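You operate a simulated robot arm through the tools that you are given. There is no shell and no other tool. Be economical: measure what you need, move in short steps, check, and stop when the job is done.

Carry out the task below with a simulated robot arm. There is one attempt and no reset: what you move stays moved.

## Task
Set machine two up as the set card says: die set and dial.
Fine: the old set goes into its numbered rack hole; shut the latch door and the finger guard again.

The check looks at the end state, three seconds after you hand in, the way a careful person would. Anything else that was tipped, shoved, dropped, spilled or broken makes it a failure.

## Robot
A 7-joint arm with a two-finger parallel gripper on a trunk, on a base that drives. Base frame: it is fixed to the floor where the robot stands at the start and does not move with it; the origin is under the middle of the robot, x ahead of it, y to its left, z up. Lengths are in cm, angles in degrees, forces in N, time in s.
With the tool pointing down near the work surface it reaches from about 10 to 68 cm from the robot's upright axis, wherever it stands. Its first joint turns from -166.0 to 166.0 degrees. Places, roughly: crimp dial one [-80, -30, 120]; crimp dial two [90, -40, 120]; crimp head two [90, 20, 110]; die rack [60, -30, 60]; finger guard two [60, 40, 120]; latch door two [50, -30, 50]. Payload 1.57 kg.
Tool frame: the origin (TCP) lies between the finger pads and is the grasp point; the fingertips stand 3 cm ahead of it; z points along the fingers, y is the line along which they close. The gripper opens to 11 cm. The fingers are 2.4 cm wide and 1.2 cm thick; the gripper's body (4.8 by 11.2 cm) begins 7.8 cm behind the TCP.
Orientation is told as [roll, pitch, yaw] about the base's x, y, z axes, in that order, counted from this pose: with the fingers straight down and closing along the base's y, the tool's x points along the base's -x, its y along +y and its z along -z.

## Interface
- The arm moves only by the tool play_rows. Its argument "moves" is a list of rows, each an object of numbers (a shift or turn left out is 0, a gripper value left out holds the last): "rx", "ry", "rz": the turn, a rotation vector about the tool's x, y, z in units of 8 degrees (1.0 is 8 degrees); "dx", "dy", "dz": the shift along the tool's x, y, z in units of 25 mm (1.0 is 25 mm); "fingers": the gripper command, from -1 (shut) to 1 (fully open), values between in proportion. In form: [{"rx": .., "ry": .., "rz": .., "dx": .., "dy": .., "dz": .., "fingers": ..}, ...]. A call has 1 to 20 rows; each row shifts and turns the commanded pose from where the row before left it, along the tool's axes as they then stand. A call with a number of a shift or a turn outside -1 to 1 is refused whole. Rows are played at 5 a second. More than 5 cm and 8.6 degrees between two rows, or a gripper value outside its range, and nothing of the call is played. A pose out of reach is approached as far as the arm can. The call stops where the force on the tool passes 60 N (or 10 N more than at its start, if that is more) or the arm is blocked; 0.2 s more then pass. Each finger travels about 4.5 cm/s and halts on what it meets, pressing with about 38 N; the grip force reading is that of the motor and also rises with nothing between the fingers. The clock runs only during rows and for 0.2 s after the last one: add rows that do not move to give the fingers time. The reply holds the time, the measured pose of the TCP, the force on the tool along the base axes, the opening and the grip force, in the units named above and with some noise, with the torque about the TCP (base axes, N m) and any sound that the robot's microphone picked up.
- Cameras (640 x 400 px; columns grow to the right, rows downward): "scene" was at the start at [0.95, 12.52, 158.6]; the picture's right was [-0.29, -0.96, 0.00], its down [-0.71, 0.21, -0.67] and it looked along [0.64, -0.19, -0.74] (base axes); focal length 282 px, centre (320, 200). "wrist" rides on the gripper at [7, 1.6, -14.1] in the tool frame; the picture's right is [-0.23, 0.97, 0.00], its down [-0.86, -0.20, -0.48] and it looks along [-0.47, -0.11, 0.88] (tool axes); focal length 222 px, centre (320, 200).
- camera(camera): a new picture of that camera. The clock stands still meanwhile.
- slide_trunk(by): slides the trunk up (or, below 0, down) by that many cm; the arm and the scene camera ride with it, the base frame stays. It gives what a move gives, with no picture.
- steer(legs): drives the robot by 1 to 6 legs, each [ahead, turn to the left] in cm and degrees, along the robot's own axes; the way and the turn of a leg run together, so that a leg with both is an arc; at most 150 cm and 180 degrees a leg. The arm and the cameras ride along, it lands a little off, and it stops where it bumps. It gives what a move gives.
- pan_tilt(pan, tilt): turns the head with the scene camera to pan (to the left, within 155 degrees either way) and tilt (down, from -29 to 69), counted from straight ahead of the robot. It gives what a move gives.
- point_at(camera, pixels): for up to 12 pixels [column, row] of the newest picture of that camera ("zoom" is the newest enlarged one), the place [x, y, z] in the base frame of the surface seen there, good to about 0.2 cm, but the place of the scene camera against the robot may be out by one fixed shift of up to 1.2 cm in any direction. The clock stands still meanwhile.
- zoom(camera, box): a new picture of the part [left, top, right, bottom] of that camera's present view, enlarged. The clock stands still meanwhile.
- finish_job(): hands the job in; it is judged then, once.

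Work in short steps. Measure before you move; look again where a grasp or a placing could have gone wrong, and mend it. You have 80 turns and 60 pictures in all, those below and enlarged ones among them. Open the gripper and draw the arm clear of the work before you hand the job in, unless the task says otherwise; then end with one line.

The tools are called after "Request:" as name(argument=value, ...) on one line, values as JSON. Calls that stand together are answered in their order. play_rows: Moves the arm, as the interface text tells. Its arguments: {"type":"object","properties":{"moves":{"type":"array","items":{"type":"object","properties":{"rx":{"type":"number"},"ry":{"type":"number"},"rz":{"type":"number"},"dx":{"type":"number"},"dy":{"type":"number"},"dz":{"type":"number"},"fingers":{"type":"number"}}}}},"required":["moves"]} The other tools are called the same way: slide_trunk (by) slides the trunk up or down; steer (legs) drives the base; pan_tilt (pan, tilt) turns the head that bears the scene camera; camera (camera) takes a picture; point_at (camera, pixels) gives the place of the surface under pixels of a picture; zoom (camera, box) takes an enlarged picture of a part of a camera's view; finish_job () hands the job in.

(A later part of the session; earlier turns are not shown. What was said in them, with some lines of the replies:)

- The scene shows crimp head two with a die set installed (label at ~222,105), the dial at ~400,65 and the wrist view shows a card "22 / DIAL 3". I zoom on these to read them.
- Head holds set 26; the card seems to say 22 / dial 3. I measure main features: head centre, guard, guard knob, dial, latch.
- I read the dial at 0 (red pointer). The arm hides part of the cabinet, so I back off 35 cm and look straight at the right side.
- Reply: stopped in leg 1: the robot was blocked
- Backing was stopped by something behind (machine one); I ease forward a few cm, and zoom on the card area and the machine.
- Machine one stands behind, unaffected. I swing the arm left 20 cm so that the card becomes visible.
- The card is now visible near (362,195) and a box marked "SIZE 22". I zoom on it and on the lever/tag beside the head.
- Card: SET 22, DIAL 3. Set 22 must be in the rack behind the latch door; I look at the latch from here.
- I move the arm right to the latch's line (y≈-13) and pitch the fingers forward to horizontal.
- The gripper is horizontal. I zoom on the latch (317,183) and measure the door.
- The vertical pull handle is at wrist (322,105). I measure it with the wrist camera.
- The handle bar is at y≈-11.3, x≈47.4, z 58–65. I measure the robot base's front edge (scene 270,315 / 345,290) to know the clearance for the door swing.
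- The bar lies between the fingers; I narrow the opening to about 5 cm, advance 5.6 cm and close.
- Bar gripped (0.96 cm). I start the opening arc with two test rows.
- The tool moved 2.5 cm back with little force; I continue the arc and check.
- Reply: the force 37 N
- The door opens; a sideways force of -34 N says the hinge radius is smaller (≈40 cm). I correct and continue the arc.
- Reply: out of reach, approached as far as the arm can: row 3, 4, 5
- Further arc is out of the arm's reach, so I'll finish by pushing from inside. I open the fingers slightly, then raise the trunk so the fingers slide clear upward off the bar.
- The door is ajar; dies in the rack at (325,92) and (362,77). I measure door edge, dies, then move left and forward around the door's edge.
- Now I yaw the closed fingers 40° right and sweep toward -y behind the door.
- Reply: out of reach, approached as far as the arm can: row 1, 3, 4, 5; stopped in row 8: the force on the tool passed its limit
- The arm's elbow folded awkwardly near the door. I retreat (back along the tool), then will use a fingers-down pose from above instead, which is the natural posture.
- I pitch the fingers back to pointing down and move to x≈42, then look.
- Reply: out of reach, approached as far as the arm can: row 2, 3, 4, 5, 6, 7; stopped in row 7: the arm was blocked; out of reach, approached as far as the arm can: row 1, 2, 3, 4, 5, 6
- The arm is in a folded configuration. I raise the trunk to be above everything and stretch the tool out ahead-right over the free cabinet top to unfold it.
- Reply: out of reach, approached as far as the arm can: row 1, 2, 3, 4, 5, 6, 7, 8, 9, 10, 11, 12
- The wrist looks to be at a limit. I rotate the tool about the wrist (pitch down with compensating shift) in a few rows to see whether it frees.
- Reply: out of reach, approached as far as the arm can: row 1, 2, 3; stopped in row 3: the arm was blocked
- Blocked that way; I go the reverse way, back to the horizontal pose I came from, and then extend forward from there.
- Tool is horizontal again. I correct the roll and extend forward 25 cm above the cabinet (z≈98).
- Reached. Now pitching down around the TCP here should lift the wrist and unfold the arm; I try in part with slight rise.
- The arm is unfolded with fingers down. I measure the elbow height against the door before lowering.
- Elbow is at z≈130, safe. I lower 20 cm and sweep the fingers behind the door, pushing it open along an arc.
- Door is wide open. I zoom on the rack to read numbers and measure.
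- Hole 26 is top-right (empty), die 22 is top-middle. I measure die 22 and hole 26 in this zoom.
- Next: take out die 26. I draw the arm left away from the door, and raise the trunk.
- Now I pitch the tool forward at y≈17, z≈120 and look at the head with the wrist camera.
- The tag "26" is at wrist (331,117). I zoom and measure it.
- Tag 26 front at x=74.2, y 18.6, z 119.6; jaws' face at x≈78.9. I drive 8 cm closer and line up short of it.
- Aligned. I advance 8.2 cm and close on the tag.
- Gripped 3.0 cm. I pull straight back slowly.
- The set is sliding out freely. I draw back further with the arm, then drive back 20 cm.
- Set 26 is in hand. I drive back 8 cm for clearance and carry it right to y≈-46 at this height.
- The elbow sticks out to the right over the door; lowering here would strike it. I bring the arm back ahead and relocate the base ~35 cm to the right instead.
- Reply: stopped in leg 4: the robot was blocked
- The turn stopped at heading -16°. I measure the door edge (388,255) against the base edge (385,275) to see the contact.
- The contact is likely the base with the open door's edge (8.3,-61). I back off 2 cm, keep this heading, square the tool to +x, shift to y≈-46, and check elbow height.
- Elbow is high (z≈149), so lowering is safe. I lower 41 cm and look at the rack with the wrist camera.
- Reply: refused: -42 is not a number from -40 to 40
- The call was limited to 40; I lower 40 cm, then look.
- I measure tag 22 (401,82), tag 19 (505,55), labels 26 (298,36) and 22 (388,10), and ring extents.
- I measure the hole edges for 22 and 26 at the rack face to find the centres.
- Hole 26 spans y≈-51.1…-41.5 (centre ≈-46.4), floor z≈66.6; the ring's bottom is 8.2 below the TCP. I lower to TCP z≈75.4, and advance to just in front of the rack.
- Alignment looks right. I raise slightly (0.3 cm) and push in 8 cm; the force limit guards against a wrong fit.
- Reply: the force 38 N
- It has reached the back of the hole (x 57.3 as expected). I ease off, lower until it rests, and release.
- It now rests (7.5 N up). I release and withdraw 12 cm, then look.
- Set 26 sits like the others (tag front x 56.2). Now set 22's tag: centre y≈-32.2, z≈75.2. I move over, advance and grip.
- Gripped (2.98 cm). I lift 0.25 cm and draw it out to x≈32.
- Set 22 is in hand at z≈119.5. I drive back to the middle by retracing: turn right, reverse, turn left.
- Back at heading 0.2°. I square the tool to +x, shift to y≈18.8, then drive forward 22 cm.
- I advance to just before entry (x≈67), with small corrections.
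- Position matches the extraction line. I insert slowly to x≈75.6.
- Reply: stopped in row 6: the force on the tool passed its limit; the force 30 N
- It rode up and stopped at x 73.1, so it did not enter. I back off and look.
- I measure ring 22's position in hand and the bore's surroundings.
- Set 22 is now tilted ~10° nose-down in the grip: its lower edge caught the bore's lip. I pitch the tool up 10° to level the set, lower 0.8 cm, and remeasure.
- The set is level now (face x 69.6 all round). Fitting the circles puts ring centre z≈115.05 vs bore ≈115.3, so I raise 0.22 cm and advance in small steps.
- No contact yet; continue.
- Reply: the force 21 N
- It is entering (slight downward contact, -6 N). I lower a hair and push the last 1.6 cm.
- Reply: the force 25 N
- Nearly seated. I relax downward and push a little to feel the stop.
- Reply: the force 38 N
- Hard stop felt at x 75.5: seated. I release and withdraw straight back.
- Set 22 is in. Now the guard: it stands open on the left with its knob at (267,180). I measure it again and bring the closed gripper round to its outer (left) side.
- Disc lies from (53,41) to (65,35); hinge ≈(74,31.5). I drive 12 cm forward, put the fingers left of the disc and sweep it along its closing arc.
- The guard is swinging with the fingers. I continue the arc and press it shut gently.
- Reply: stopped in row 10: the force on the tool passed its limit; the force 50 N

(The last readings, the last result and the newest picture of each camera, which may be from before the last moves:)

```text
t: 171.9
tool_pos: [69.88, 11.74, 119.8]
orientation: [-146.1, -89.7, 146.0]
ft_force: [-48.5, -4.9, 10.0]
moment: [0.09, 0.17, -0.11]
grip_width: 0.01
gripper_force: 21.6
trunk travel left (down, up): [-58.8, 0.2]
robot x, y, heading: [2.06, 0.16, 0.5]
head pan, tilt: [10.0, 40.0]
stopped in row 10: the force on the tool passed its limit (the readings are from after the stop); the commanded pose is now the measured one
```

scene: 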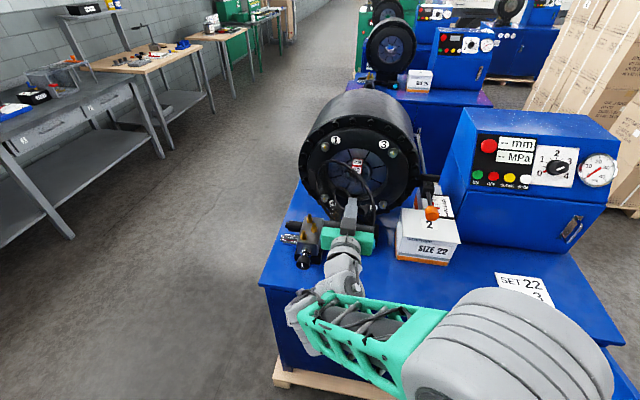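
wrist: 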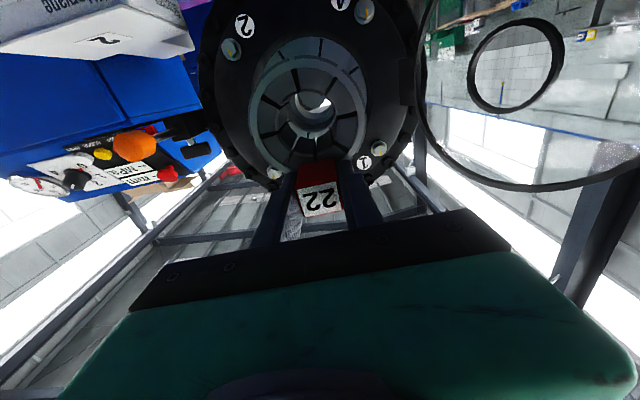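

The guard is against its stop (tip x 72.9). I back off, carry the gripper right to y≈-38 and drive closer to the dial, then look with the wrist camera.

Request:
play_rows(moves=[{"dz": -0.8}, {"dz": -1}, {"dz": -1}, {"dz": -1}, {"dz": -1}, {"dz": -1}, {"dz": -1}, {"dz": -1}, {"dy": -1}, {"dy": -1}, {"dy": -1}, {"dy": -1}, {"dy": -1}, {"dy": -1}, {"dy": -1}, {"dy": -1}, {"dy": -1}, {"dy": -1}, {"dy": -1}, {"dy": -1}])

Request:
play_rows(moves=[{"dy": -1}, {"dy": -1}, {"dy": -1}, {"dy": -1}, {"dy": -1}, {"dy": -1}, {"dy": -1}, {"dy": -1, "fingers": 0}, {}])

Request:
steer(legs=[[14, 0]])

Request:
camera(camera="wrist")

```text
t: 176.2
tool_pos: [51.07, -18.28, 119.51]
orientation: [-43.8, -89.8, 43.8]
ft_force: [-0.4, 0.0, 0.5]
moment: [0.0, -0.02, 0.03]
grip_width: 0.01
gripper_force: 21.0
trunk travel left (down, up): [-58.8, 0.2]
robot x, y, heading: [2.0, -0.23, 0.0]
head pan, tilt: [10.0, 40.0]
```

```text
t: 178.2
tool_pos: [51.19, -38.34, 119.44]
orientation: [-40.2, -89.8, 40.2]
ft_force: [-0.2, -0.6, 0.3]
moment: [-0.01, 0.01, 0.02]
grip_width: 4.98
gripper_force: 0.1
trunk travel left (down, up): [-58.8, 0.2]
robot x, y, heading: [1.59, -0.34, 0.4]
head pan, tilt: [10.0, 40.0]
```

```text
t: 179.5
tool_pos: [65.1, -38.17, 119.46]
orientation: [-33.7, -89.7, 33.6]
ft_force: [0.3, 0.8, 0.1]
moment: [0.05, -0.01, -0.01]
grip_width: 5.49
gripper_force: 0.1
trunk travel left (down, up): [-58.8, 0.2]
robot x, y, heading: [15.63, 0.42, 0.2]
head pan, tilt: [10.0, 40.0]
```

```text
4 pictures are left
```

wrist: 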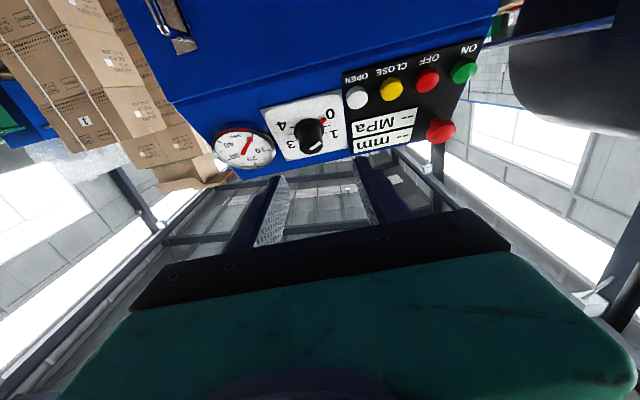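

I measure the plate corners, knob cap and numerals.

Request:
point_at(camera="wrist", pixels=[[265, 112], [336, 97], [346, 146], [287, 156], [313, 145], [307, 143], [320, 140], [314, 150], [308, 125], [322, 121], [330, 114], [282, 127]])

```text
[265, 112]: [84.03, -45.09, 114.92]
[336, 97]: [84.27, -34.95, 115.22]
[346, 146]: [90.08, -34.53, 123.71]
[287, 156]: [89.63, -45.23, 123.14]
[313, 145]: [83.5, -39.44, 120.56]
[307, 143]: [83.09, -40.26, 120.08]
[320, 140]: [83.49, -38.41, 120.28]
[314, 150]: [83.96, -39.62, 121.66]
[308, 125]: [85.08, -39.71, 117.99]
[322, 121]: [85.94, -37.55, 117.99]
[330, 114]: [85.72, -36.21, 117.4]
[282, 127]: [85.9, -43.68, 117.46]
```

The panel leans 34° back, knob axis through ≈(87.0,-39.9,119.2); numerals are 60° apart, so 0→3 is 180° clockwise. I move onto the axis, pitch 34° down, pre-roll -90° and verify pose.

Request:
play_rows(moves=[{"dz": 0.96, "dx": -0.52, "dy": -0.134}, {"dz": 0.96, "dx": -0.52, "dy": -0.134}, {"dz": 0.96, "dx": -0.52, "dy": -0.134}, {"dz": 0.96, "dx": -0.52, "dy": -0.134}, {"dz": 0.96, "dx": -0.52, "dy": -0.134}, {"ry": 1}, {"ry": 1}, {"ry": 1}, {"ry": 1}, {"ry": 0.27}, {}])

Request:
play_rows(moves=[{"rz": -1}, {"rz": -1}, {"rz": -1}, {"rz": -1}, {"rz": -1}, {"rz": -1}, {"rz": -1}, {"rz": -1}, {"rz": -1}, {"rz": -1}, {"rz": -1}, {"rz": -0.25}, {}])

Request:
camera(camera="wrist")

```text
t: 181.9
tool_pos: [76.99, -39.84, 125.93]
orientation: [-0.2, -55.6, -0.1]
ft_force: [-0.2, -0.1, -0.2]
moment: [-0.02, -0.01, -0.03]
grip_width: 5.5
gripper_force: 0.1
trunk travel left (down, up): [-58.8, 0.2]
robot x, y, heading: [15.96, -0.02, 0.2]
head pan, tilt: [10.0, 40.0]
```

```text
t: 184.7
tool_pos: [76.92, -39.79, 125.94]
orientation: [-55.7, 0.1, 89.9]
ft_force: [-0.4, 0.1, 0.2]
moment: [-0.02, 0.0, -0.01]
grip_width: 5.51
gripper_force: 0.0
trunk travel left (down, up): [-58.8, 0.2]
robot x, y, heading: [15.9, -0.19, 0.2]
head pan, tilt: [10.0, 40.0]
```

```text
3 pictures are left
```

wrist: 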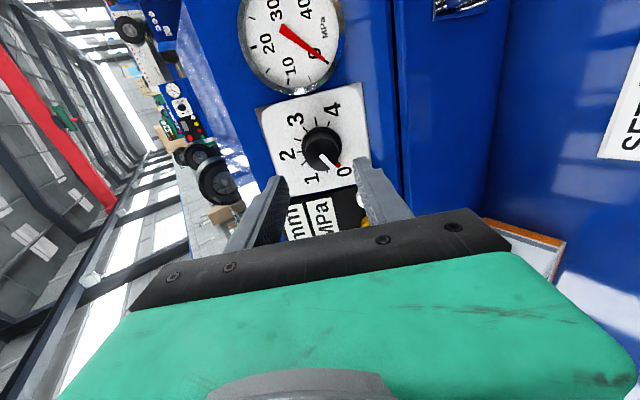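

The knob's line points to 0, all numerals visible. I measure the cap and numerals to refine the axis.

Request:
point_at(camera="wrist", pixels=[[320, 150], [310, 152], [330, 150], [320, 140], [322, 160], [343, 172], [309, 180], [287, 155], [295, 120], [335, 108], [316, 148]])

```text
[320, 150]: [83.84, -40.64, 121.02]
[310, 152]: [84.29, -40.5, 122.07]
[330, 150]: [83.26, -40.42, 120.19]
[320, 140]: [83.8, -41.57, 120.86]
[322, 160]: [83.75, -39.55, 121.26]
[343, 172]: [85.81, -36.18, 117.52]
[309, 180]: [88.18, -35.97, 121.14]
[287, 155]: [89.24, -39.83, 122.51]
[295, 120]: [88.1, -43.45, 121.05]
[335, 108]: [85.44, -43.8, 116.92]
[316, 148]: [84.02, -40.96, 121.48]
```

Axis confirmed at (86.9,-39.85,119.15) and the tool is on it. I advance 8.1 cm and close on the knob.

Request:
play_rows(moves=[{"dz": 1}, {"dz": 1}, {"dz": 0.8}, {"dz": 0.44}, {}, {"fingers": -1}, {}, {}, {}])

Request:
play_rows(moves=[{"rz": 0.8}, {"rz": 0.8}, {"rz": 0.8}, {"rz": 0.8}, {"rz": 0.8}, {"rz": 0.8}, {"rz": 0.8}, {"rz": 0.8}, {"rz": 0.8}, {"rz": 0.8}, {"rz": 0.8}, {"rz": 0.8}, {"rz": 0.8}, {"rz": 0.85}, {}])

```text
t: 186.7
tool_pos: [83.6, -39.89, 121.16]
orientation: [-55.5, 0.0, 89.8]
ft_force: [-8.1, 1.8, -9.3]
moment: [0.01, 0.39, -0.05]
grip_width: 3.72
gripper_force: 40.3
trunk travel left (down, up): [-58.8, 0.2]
robot x, y, heading: [15.59, -0.08, 0.3]
head pan, tilt: [10.0, 40.0]
```

```text
t: 189.9
tool_pos: [83.65, -39.91, 121.13]
orientation: [0.2, -55.3, -0.3]
ft_force: [-15.4, 5.5, -22.2]
moment: [0.11, 0.72, 0.19]
grip_width: 3.69
gripper_force: 43.1
trunk travel left (down, up): [-58.8, 0.2]
robot x, y, heading: [15.6, -0.27, 0.1]
head pan, tilt: [10.0, 40.0]
```

Turned 90° so far without trouble; another 90°.

Request:
play_rows(moves=[{"rz": 0.8}, {"rz": 0.8}, {"rz": 0.8}, {"rz": 0.8}, {"rz": 0.8}, {"rz": 0.8}, {"rz": 0.8}, {"rz": 0.8}, {"rz": 0.8}, {"rz": 0.8}, {"rz": 0.8}, {"rz": 0.8}, {"rz": 0.8}, {"rz": 0.85}, {}])

Request:
play_rows(moves=[{"fingers": -0.2}, {}, {"fingers": 0}, {}, {"dz": -0.8}, {"dz": -1}, {"dz": -1}, {"dz": -1}, {}])

Request:
camera(camera="wrist")

```text
t: 193.1
tool_pos: [83.54, -39.89, 121.14]
orientation: [55.5, 0.0, -90.2]
ft_force: [-14.2, 5.4, -20.2]
moment: [0.41, 0.79, 0.67]
grip_width: 3.7
gripper_force: 43.0
trunk travel left (down, up): [-58.8, 0.2]
robot x, y, heading: [15.5, -0.26, 0.2]
head pan, tilt: [10.0, 40.0]
```

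```text
t: 195.1
tool_pos: [75.99, -39.69, 126.69]
orientation: [55.7, -0.2, -90.3]
ft_force: [0.3, 0.8, -0.6]
moment: [-0.02, 0.01, 0.01]
grip_width: 5.52
gripper_force: 0.0
trunk travel left (down, up): [-58.8, 0.2]
robot x, y, heading: [15.97, -0.2, 0.2]
head pan, tilt: [10.0, 40.0]
```

```text
2 pictures are left
```

wrist: 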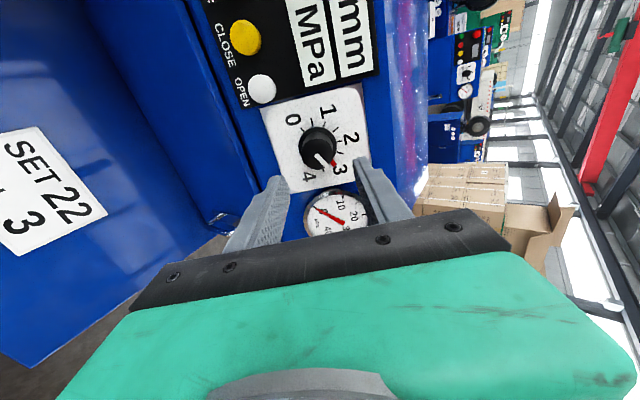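

Pointer now at 3. Next: close the latch door by pushing its outer face from the right. I undo the roll, pitch to ~50° down, and carry the tool (closed) at height to (26,-62).

Request:
play_rows(moves=[{"dz": -1, "fingers": -1}, {"rz": -1}, {"rz": -1}, {"rz": -1}, {"rz": -1}, {"rz": -1}, {"rz": -1}, {"rz": -1}, {"rz": -1}, {"rz": -1}, {"rz": -1}, {"rz": -1}, {"rz": -0.25}, {"ry": 1}, {"ry": 1}, {}])

Request:
play_rows(moves=[{"dx": 0.77, "dz": -0.64, "dy": -0.45}, {"dx": 0.77, "dz": -0.64, "dy": -0.45}, {"dx": 0.77, "dz": -0.64, "dy": -0.45}, {"dx": 0.77, "dz": -0.64, "dy": -0.45}, {"dx": 0.77, "dz": -0.64, "dy": -0.45}, {"dx": 0.77, "dz": -0.64, "dy": -0.45}, {"dx": 0.77, "dz": -0.64, "dy": -0.45}, {"dx": 0.77, "dz": -0.64, "dy": -0.45}, {"dx": 0.77, "dz": -0.64, "dy": -0.45}, {"dx": 0.77, "dz": -0.64, "dy": -0.45}, {"dx": 0.77, "dz": -0.64, "dy": -0.45}, {"dx": 0.77, "dz": -0.64, "dy": -0.45}, {"dx": 0.77, "dz": -0.64, "dy": -0.45}, {"dx": 0.77, "dz": -0.64, "dy": -0.45}, {"dx": 0.77, "dz": -0.64, "dy": -0.45}, {"dx": 0.77, "dz": -0.64, "dy": -0.45}, {"dx": 0.77, "dz": -0.64, "dy": -0.45}, {"dx": 0.77, "dz": -0.64, "dy": -0.45}, {"dx": 0.77, "dz": -0.64, "dy": -0.45}, {}])

```text
t: 198.5
tool_pos: [73.75, -39.92, 128.21]
orientation: [-0.1, -39.6, 0.0]
ft_force: [-0.2, -0.1, 0.5]
moment: [-0.06, 0.0, 0.0]
grip_width: 0.0
gripper_force: 21.7
trunk travel left (down, up): [-58.8, 0.2]
robot x, y, heading: [15.93, -0.37, 0.3]
head pan, tilt: [10.0, 40.0]
```

```text
t: 202.7
tool_pos: [35.43, -50.55, 120.75]
orientation: [-0.3, -39.7, 0.0]
ft_force: [0.0, 0.1, 0.3]
moment: [0.0, 0.02, -0.02]
grip_width: 0.0
gripper_force: 21.5
out of reach, approached as far as the arm can: row 9, 10, 11, 12, 13, 14, 15, 16, 17, 18, 19
trunk travel left (down, up): [-58.8, 0.2]
robot x, y, heading: [15.84, -0.35, 0.3]
head pan, tilt: [10.0, 40.0]
```

The tilted pose is out of reach there. I make the tool vertical, yaw it 40° right (natural for the arm), and move to (26,-62).

Request:
play_rows(moves=[{"ry": 1}, {"ry": 1}, {"ry": 1}, {"ry": 1}, {"ry": 0.95}, {"rz": 1}, {"rz": 1}, {"rz": 1}, {"rz": 1}, {"rz": 1}, {}, {"dy": -0.99}, {"dy": -0.99}, {"dy": -0.99}, {"dy": -0.99}, {"dy": -0.99}, {"dy": -0.99}, {}])

```text
t: 206.5
tool_pos: [25.67, -61.87, 120.68]
orientation: [-0.1, -0.1, -40.2]
ft_force: [-0.4, -0.1, 0.6]
moment: [0.0, 0.02, -0.01]
grip_width: 0.0
gripper_force: 21.5
trunk travel left (down, up): [-58.8, 0.2]
robot x, y, heading: [15.53, -0.08, 0.4]
head pan, tilt: [10.0, 40.0]
```

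Reached. I lower 40 cm (body stays above the door), sweep the door shut along its arc to ~15°, then drive the base back.

Request:
slide_trunk(by=-40)

Request:
play_rows(moves=[{"dx": 0.61, "dy": 0.81}, {"dx": 0.61, "dy": 0.81}, {"dx": 0.61, "dy": 0.81}, {"dx": 0.61, "dy": 0.81}, {"dx": 0.61, "dy": 0.81}, {"dx": 0.31, "dy": 0.81}, {"dx": 0.31, "dy": 0.81}, {"dx": 0.31, "dy": 0.81}, {"dx": 0.31, "dy": 0.81}, {"dx": 0.02, "dy": 0.88}, {"dx": 0.02, "dy": 0.88}, {"dx": 0.02, "dy": 0.88}, {"dx": 0.02, "dy": 0.88}, {"dx": -0.244, "dy": 0.767}, {"dx": -0.244, "dy": 0.767}, {"dx": -0.244, "dy": 0.767}, {"dx": -0.244, "dy": 0.767}, {}])

Request:
camera(camera="wrist")

```text
t: 210.3
tool_pos: [25.63, -61.86, 80.69]
orientation: [0.0, -0.2, -40.2]
ft_force: [-1.2, -0.4, -0.1]
moment: [0.01, -0.04, 0.03]
grip_width: 0.0
gripper_force: 21.4
trunk travel left (down, up): [-18.8, 40.2]
robot x, y, heading: [15.49, -0.31, 0.4]
head pan, tilt: [10.0, 40.0]
```

```text
t: 212.6
tool_pos: [30.12, -40.04, 80.77]
orientation: [-0.5, -1.0, -41.3]
ft_force: [-19.7, -32.6, -9.8]
moment: [1.37, -0.94, 0.36]
grip_width: 0.0
gripper_force: 21.5
trunk travel left (down, up): [-18.8, 40.2]
robot x, y, heading: [15.47, -0.29, -0.1]
head pan, tilt: [10.0, 40.0]
stopped in row 11: the force on the tool passed its limit (the readings are from after the stop); the commanded pose is now the measured one
```

```text
1 pictures are left
5 turns are left
```

wrist: 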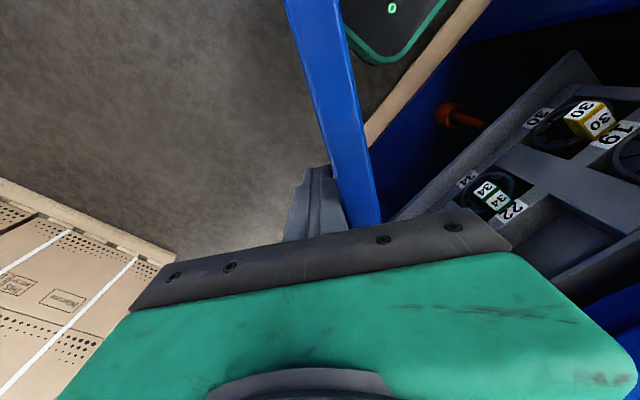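

The open door is meeting the robot's base (seen at top of the picture), so I drive back 34 cm, bring the fingers forward again outside the door, sweep it to ~14°, and retreat.

Request:
steer(legs=[[-34, 0]])

Request:
play_rows(moves=[{"dx": -0.77, "dy": 0.583}, {"dx": -0.77, "dy": 0.583}, {"dx": -0.77, "dy": 0.583}, {"dx": -0.77, "dy": 0.583}, {"dx": -0.77, "dy": 0.583}, {"dx": -0.77, "dy": 0.583}, {"dx": -0.77, "dy": 0.583}, {"dx": -0.77, "dy": 0.583}, {"dx": -0.77, "dy": 0.583}, {"dx": -0.77, "dy": 0.583}, {"dx": -0.77, "dy": 0.583}, {"dx": -0.77, "dy": 0.583}, {}])

Request:
play_rows(moves=[{"dx": -0.17, "dy": 0.985}, {"dx": -0.17, "dy": 0.985}, {"dx": -0.17, "dy": 0.985}, {"dx": -0.17, "dy": 0.985}, {"dx": -0.17, "dy": 0.985}, {"dx": -0.26, "dy": 0.984}, {"dx": -0.26, "dy": 0.984}, {"dx": -0.26, "dy": 0.984}, {}])

Request:
play_rows(moves=[{"dx": 0.9, "dy": -0.79}, {"dx": 0.9, "dy": -0.79}, {"dx": 0.9, "dy": -0.79}, {"dx": 0.9, "dy": -0.79}, {}])

```text
t: 214.8
tool_pos: [-3.64, -39.65, 80.92]
orientation: [-0.7, -0.9, -41.1]
ft_force: [0.6, -1.8, -0.6]
moment: [-0.03, 0.0, 0.01]
grip_width: 0.02
gripper_force: 21.3
trunk travel left (down, up): [-18.8, 40.2]
robot x, y, heading: [-17.99, -0.15, -0.2]
head pan, tilt: [10.0, 40.0]
```

```text
t: 217.6
tool_pos: [25.24, -41.51, 81.04]
orientation: [-0.7, -1.0, -41.2]
ft_force: [-0.1, 0.5, 0.2]
moment: [0.03, 0.01, -0.02]
grip_width: 0.0
gripper_force: 21.1
trunk travel left (down, up): [-18.8, 40.2]
robot x, y, heading: [-18.15, -0.1, 0.3]
head pan, tilt: [10.0, 40.0]
```

```text
t: 219.6
tool_pos: [40.5, -29.65, 80.9]
orientation: [-0.7, -0.8, -41.4]
ft_force: [-0.3, 1.3, 0.6]
moment: [-0.01, -0.01, 0.03]
grip_width: 0.0
gripper_force: 21.0
out of reach, approached as far as the arm can: row 7
trunk travel left (down, up): [-18.8, 40.2]
robot x, y, heading: [-18.54, -0.01, -0.3]
head pan, tilt: [10.0, 40.0]
```

```text
t: 220.8
tool_pos: [28.39, -29.4, 80.87]
orientation: [-0.7, -0.9, -41.3]
ft_force: [0.9, -0.3, 1.0]
moment: [0.04, 0.04, 0.01]
grip_width: 0.0
gripper_force: 21.5
trunk travel left (down, up): [-18.8, 40.2]
robot x, y, heading: [-18.33, -0.02, -0.2]
head pan, tilt: [10.0, 40.0]
4 turns are left
```

Door swept to ~14°. Now I square the tool, pitch it horizontal, lower to z≈72 and press the door shut at y≈-22.

Request:
play_rows(moves=[{"rz": -1}, {"rz": -1}, {"rz": -1}, {"rz": -1}, {"rz": -1}, {"rz": -0.15}, {"ry": -1}, {"ry": -1}, {"ry": -1}, {"ry": -1}, {"ry": -1}, {"ry": -1}, {"ry": -1}, {"ry": -1}, {"ry": -1}, {"ry": -1}, {"ry": -1}, {"ry": -0.14}, {}])

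Request:
slide_trunk(by=-9)

Request:
play_rows(moves=[{"dy": 1}, {"dy": 1}, {"dy": 0.8}, {"dz": 0.9}, {"dz": 0.9}, {"dz": 0.9}, {"dz": 0.9}, {"dz": 0.9}, {"dz": 0.9}, {"dz": 0.9}, {"dz": 0.8}, {"dz": 0.4}, {"dz": 0.3}, {"dz": 0.2}, {"dz": 0.2}, {}])

```text
t: 224.8
tool_pos: [28.54, -29.4, 80.71]
orientation: [-62.7, -88.6, 62.7]
ft_force: [0.5, -0.1, 0.4]
moment: [-0.02, 0.0, 0.0]
grip_width: 0.0
gripper_force: 21.3
trunk travel left (down, up): [-18.8, 40.2]
robot x, y, heading: [-18.26, 0.17, -0.8]
head pan, tilt: [10.0, 40.0]
```

```text
t: 226.0
tool_pos: [28.68, -29.51, 71.73]
orientation: [-59.4, -88.6, 59.4]
ft_force: [-0.4, 0.0, 0.5]
moment: [0.01, -0.01, 0.0]
grip_width: 0.0
gripper_force: 21.6
trunk travel left (down, up): [-9.8, 49.2]
robot x, y, heading: [-18.28, 0.23, -0.2]
head pan, tilt: [10.0, 40.0]
```

```text
t: 229.2
tool_pos: [48.34, -22.4, 71.39]
orientation: [-52.6, -88.8, 52.5]
ft_force: [-33.5, 9.6, 6.3]
moment: [-0.08, -0.61, 0.3]
grip_width: 0.01
gripper_force: 21.3
trunk travel left (down, up): [-9.8, 49.2]
robot x, y, heading: [-18.57, 0.13, -0.6]
head pan, tilt: [10.0, 40.0]
stopped in row 15: the force on the tool passed its limit (the readings are from after the stop); the commanded pose is now the measured one
3 turns are left
```

The door meets its stop at x 51.3 — shut. I retreat, open the gripper, raise the trunk, and take the last picture to check door and guard.

Request:
play_rows(moves=[{"dz": -0.8}, {"dz": -1}, {"dz": -1}, {"dz": -1}, {"dz": -1}, {"dz": -1}, {"dz": -1}, {"dz": -1, "fingers": 1}, {}, {}])

Request:
slide_trunk(by=38)

Request:
pan_tilt(pan=6, tilt=38)

Request:
camera(camera="scene")

Request:
point_at(camera="scene", pixels=[[330, 150], [320, 140], [300, 160], [340, 160], [310, 175], [350, 145], [370, 300], [420, 290], [350, 280], [400, 320]])

```text
t: 231.4
tool_pos: [29.15, -22.58, 71.22]
orientation: [-43.6, -88.7, 43.4]
ft_force: [0.3, -0.2, -0.8]
moment: [0.0, 0.0, -0.02]
grip_width: 6.78
gripper_force: 0.1
trunk travel left (down, up): [-9.8, 49.2]
robot x, y, heading: [-18.73, 0.02, -0.6]
head pan, tilt: [10.0, 40.0]
```

```text
t: 235.1
tool_pos: [29.16, -22.44, 109.25]
orientation: [-43.1, -88.7, 43.0]
ft_force: [-0.2, -0.6, 0.3]
moment: [0.01, 0.03, 0.03]
grip_width: 11.0
gripper_force: 0.0
trunk travel left (down, up): [-47.8, 11.2]
robot x, y, heading: [-18.27, 0.01, -0.4]
head pan, tilt: [10.0, 40.0]
```

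```text
t: 235.7
tool_pos: [29.23, -22.6, 109.24]
orientation: [-43.3, -88.7, 43.2]
ft_force: [-0.9, 0.4, 0.0]
moment: [-0.02, 0.02, -0.01]
grip_width: 10.99
gripper_force: 0.1
trunk travel left (down, up): [-47.8, 11.2]
robot x, y, heading: [-18.33, -0.15, -0.2]
head pan, tilt: [6.0, 38.0]
```

```text
0 pictures are left
```

scene: 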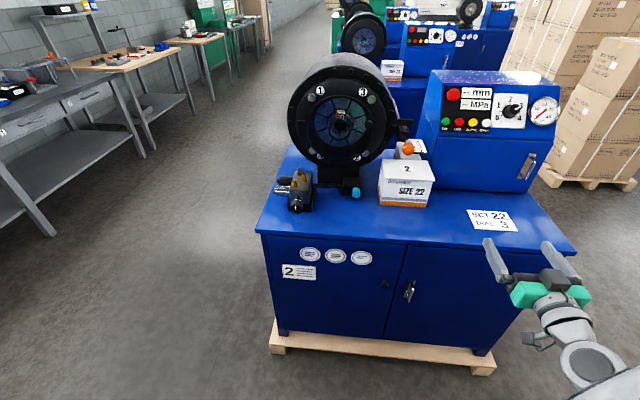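

```text
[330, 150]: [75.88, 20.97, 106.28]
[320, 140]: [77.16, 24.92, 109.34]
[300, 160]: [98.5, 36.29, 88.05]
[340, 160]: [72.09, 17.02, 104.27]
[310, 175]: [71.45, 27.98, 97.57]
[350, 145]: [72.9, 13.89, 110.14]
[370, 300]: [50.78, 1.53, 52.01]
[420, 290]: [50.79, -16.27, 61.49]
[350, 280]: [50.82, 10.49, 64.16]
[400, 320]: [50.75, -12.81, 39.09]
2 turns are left
```

The last picture shows the door flush (x≈50.8 on both leaves), the guard over the head, set 22 in the head, and the gripper open and clear. I hand in.

Request:
finish_job()

```text
The job is handed in.
```

Machine two is set up as the card says: set 22 is in the head, the dial is on 3, set 26 is in rack hole 26, and the latch door and finger guard are shut.
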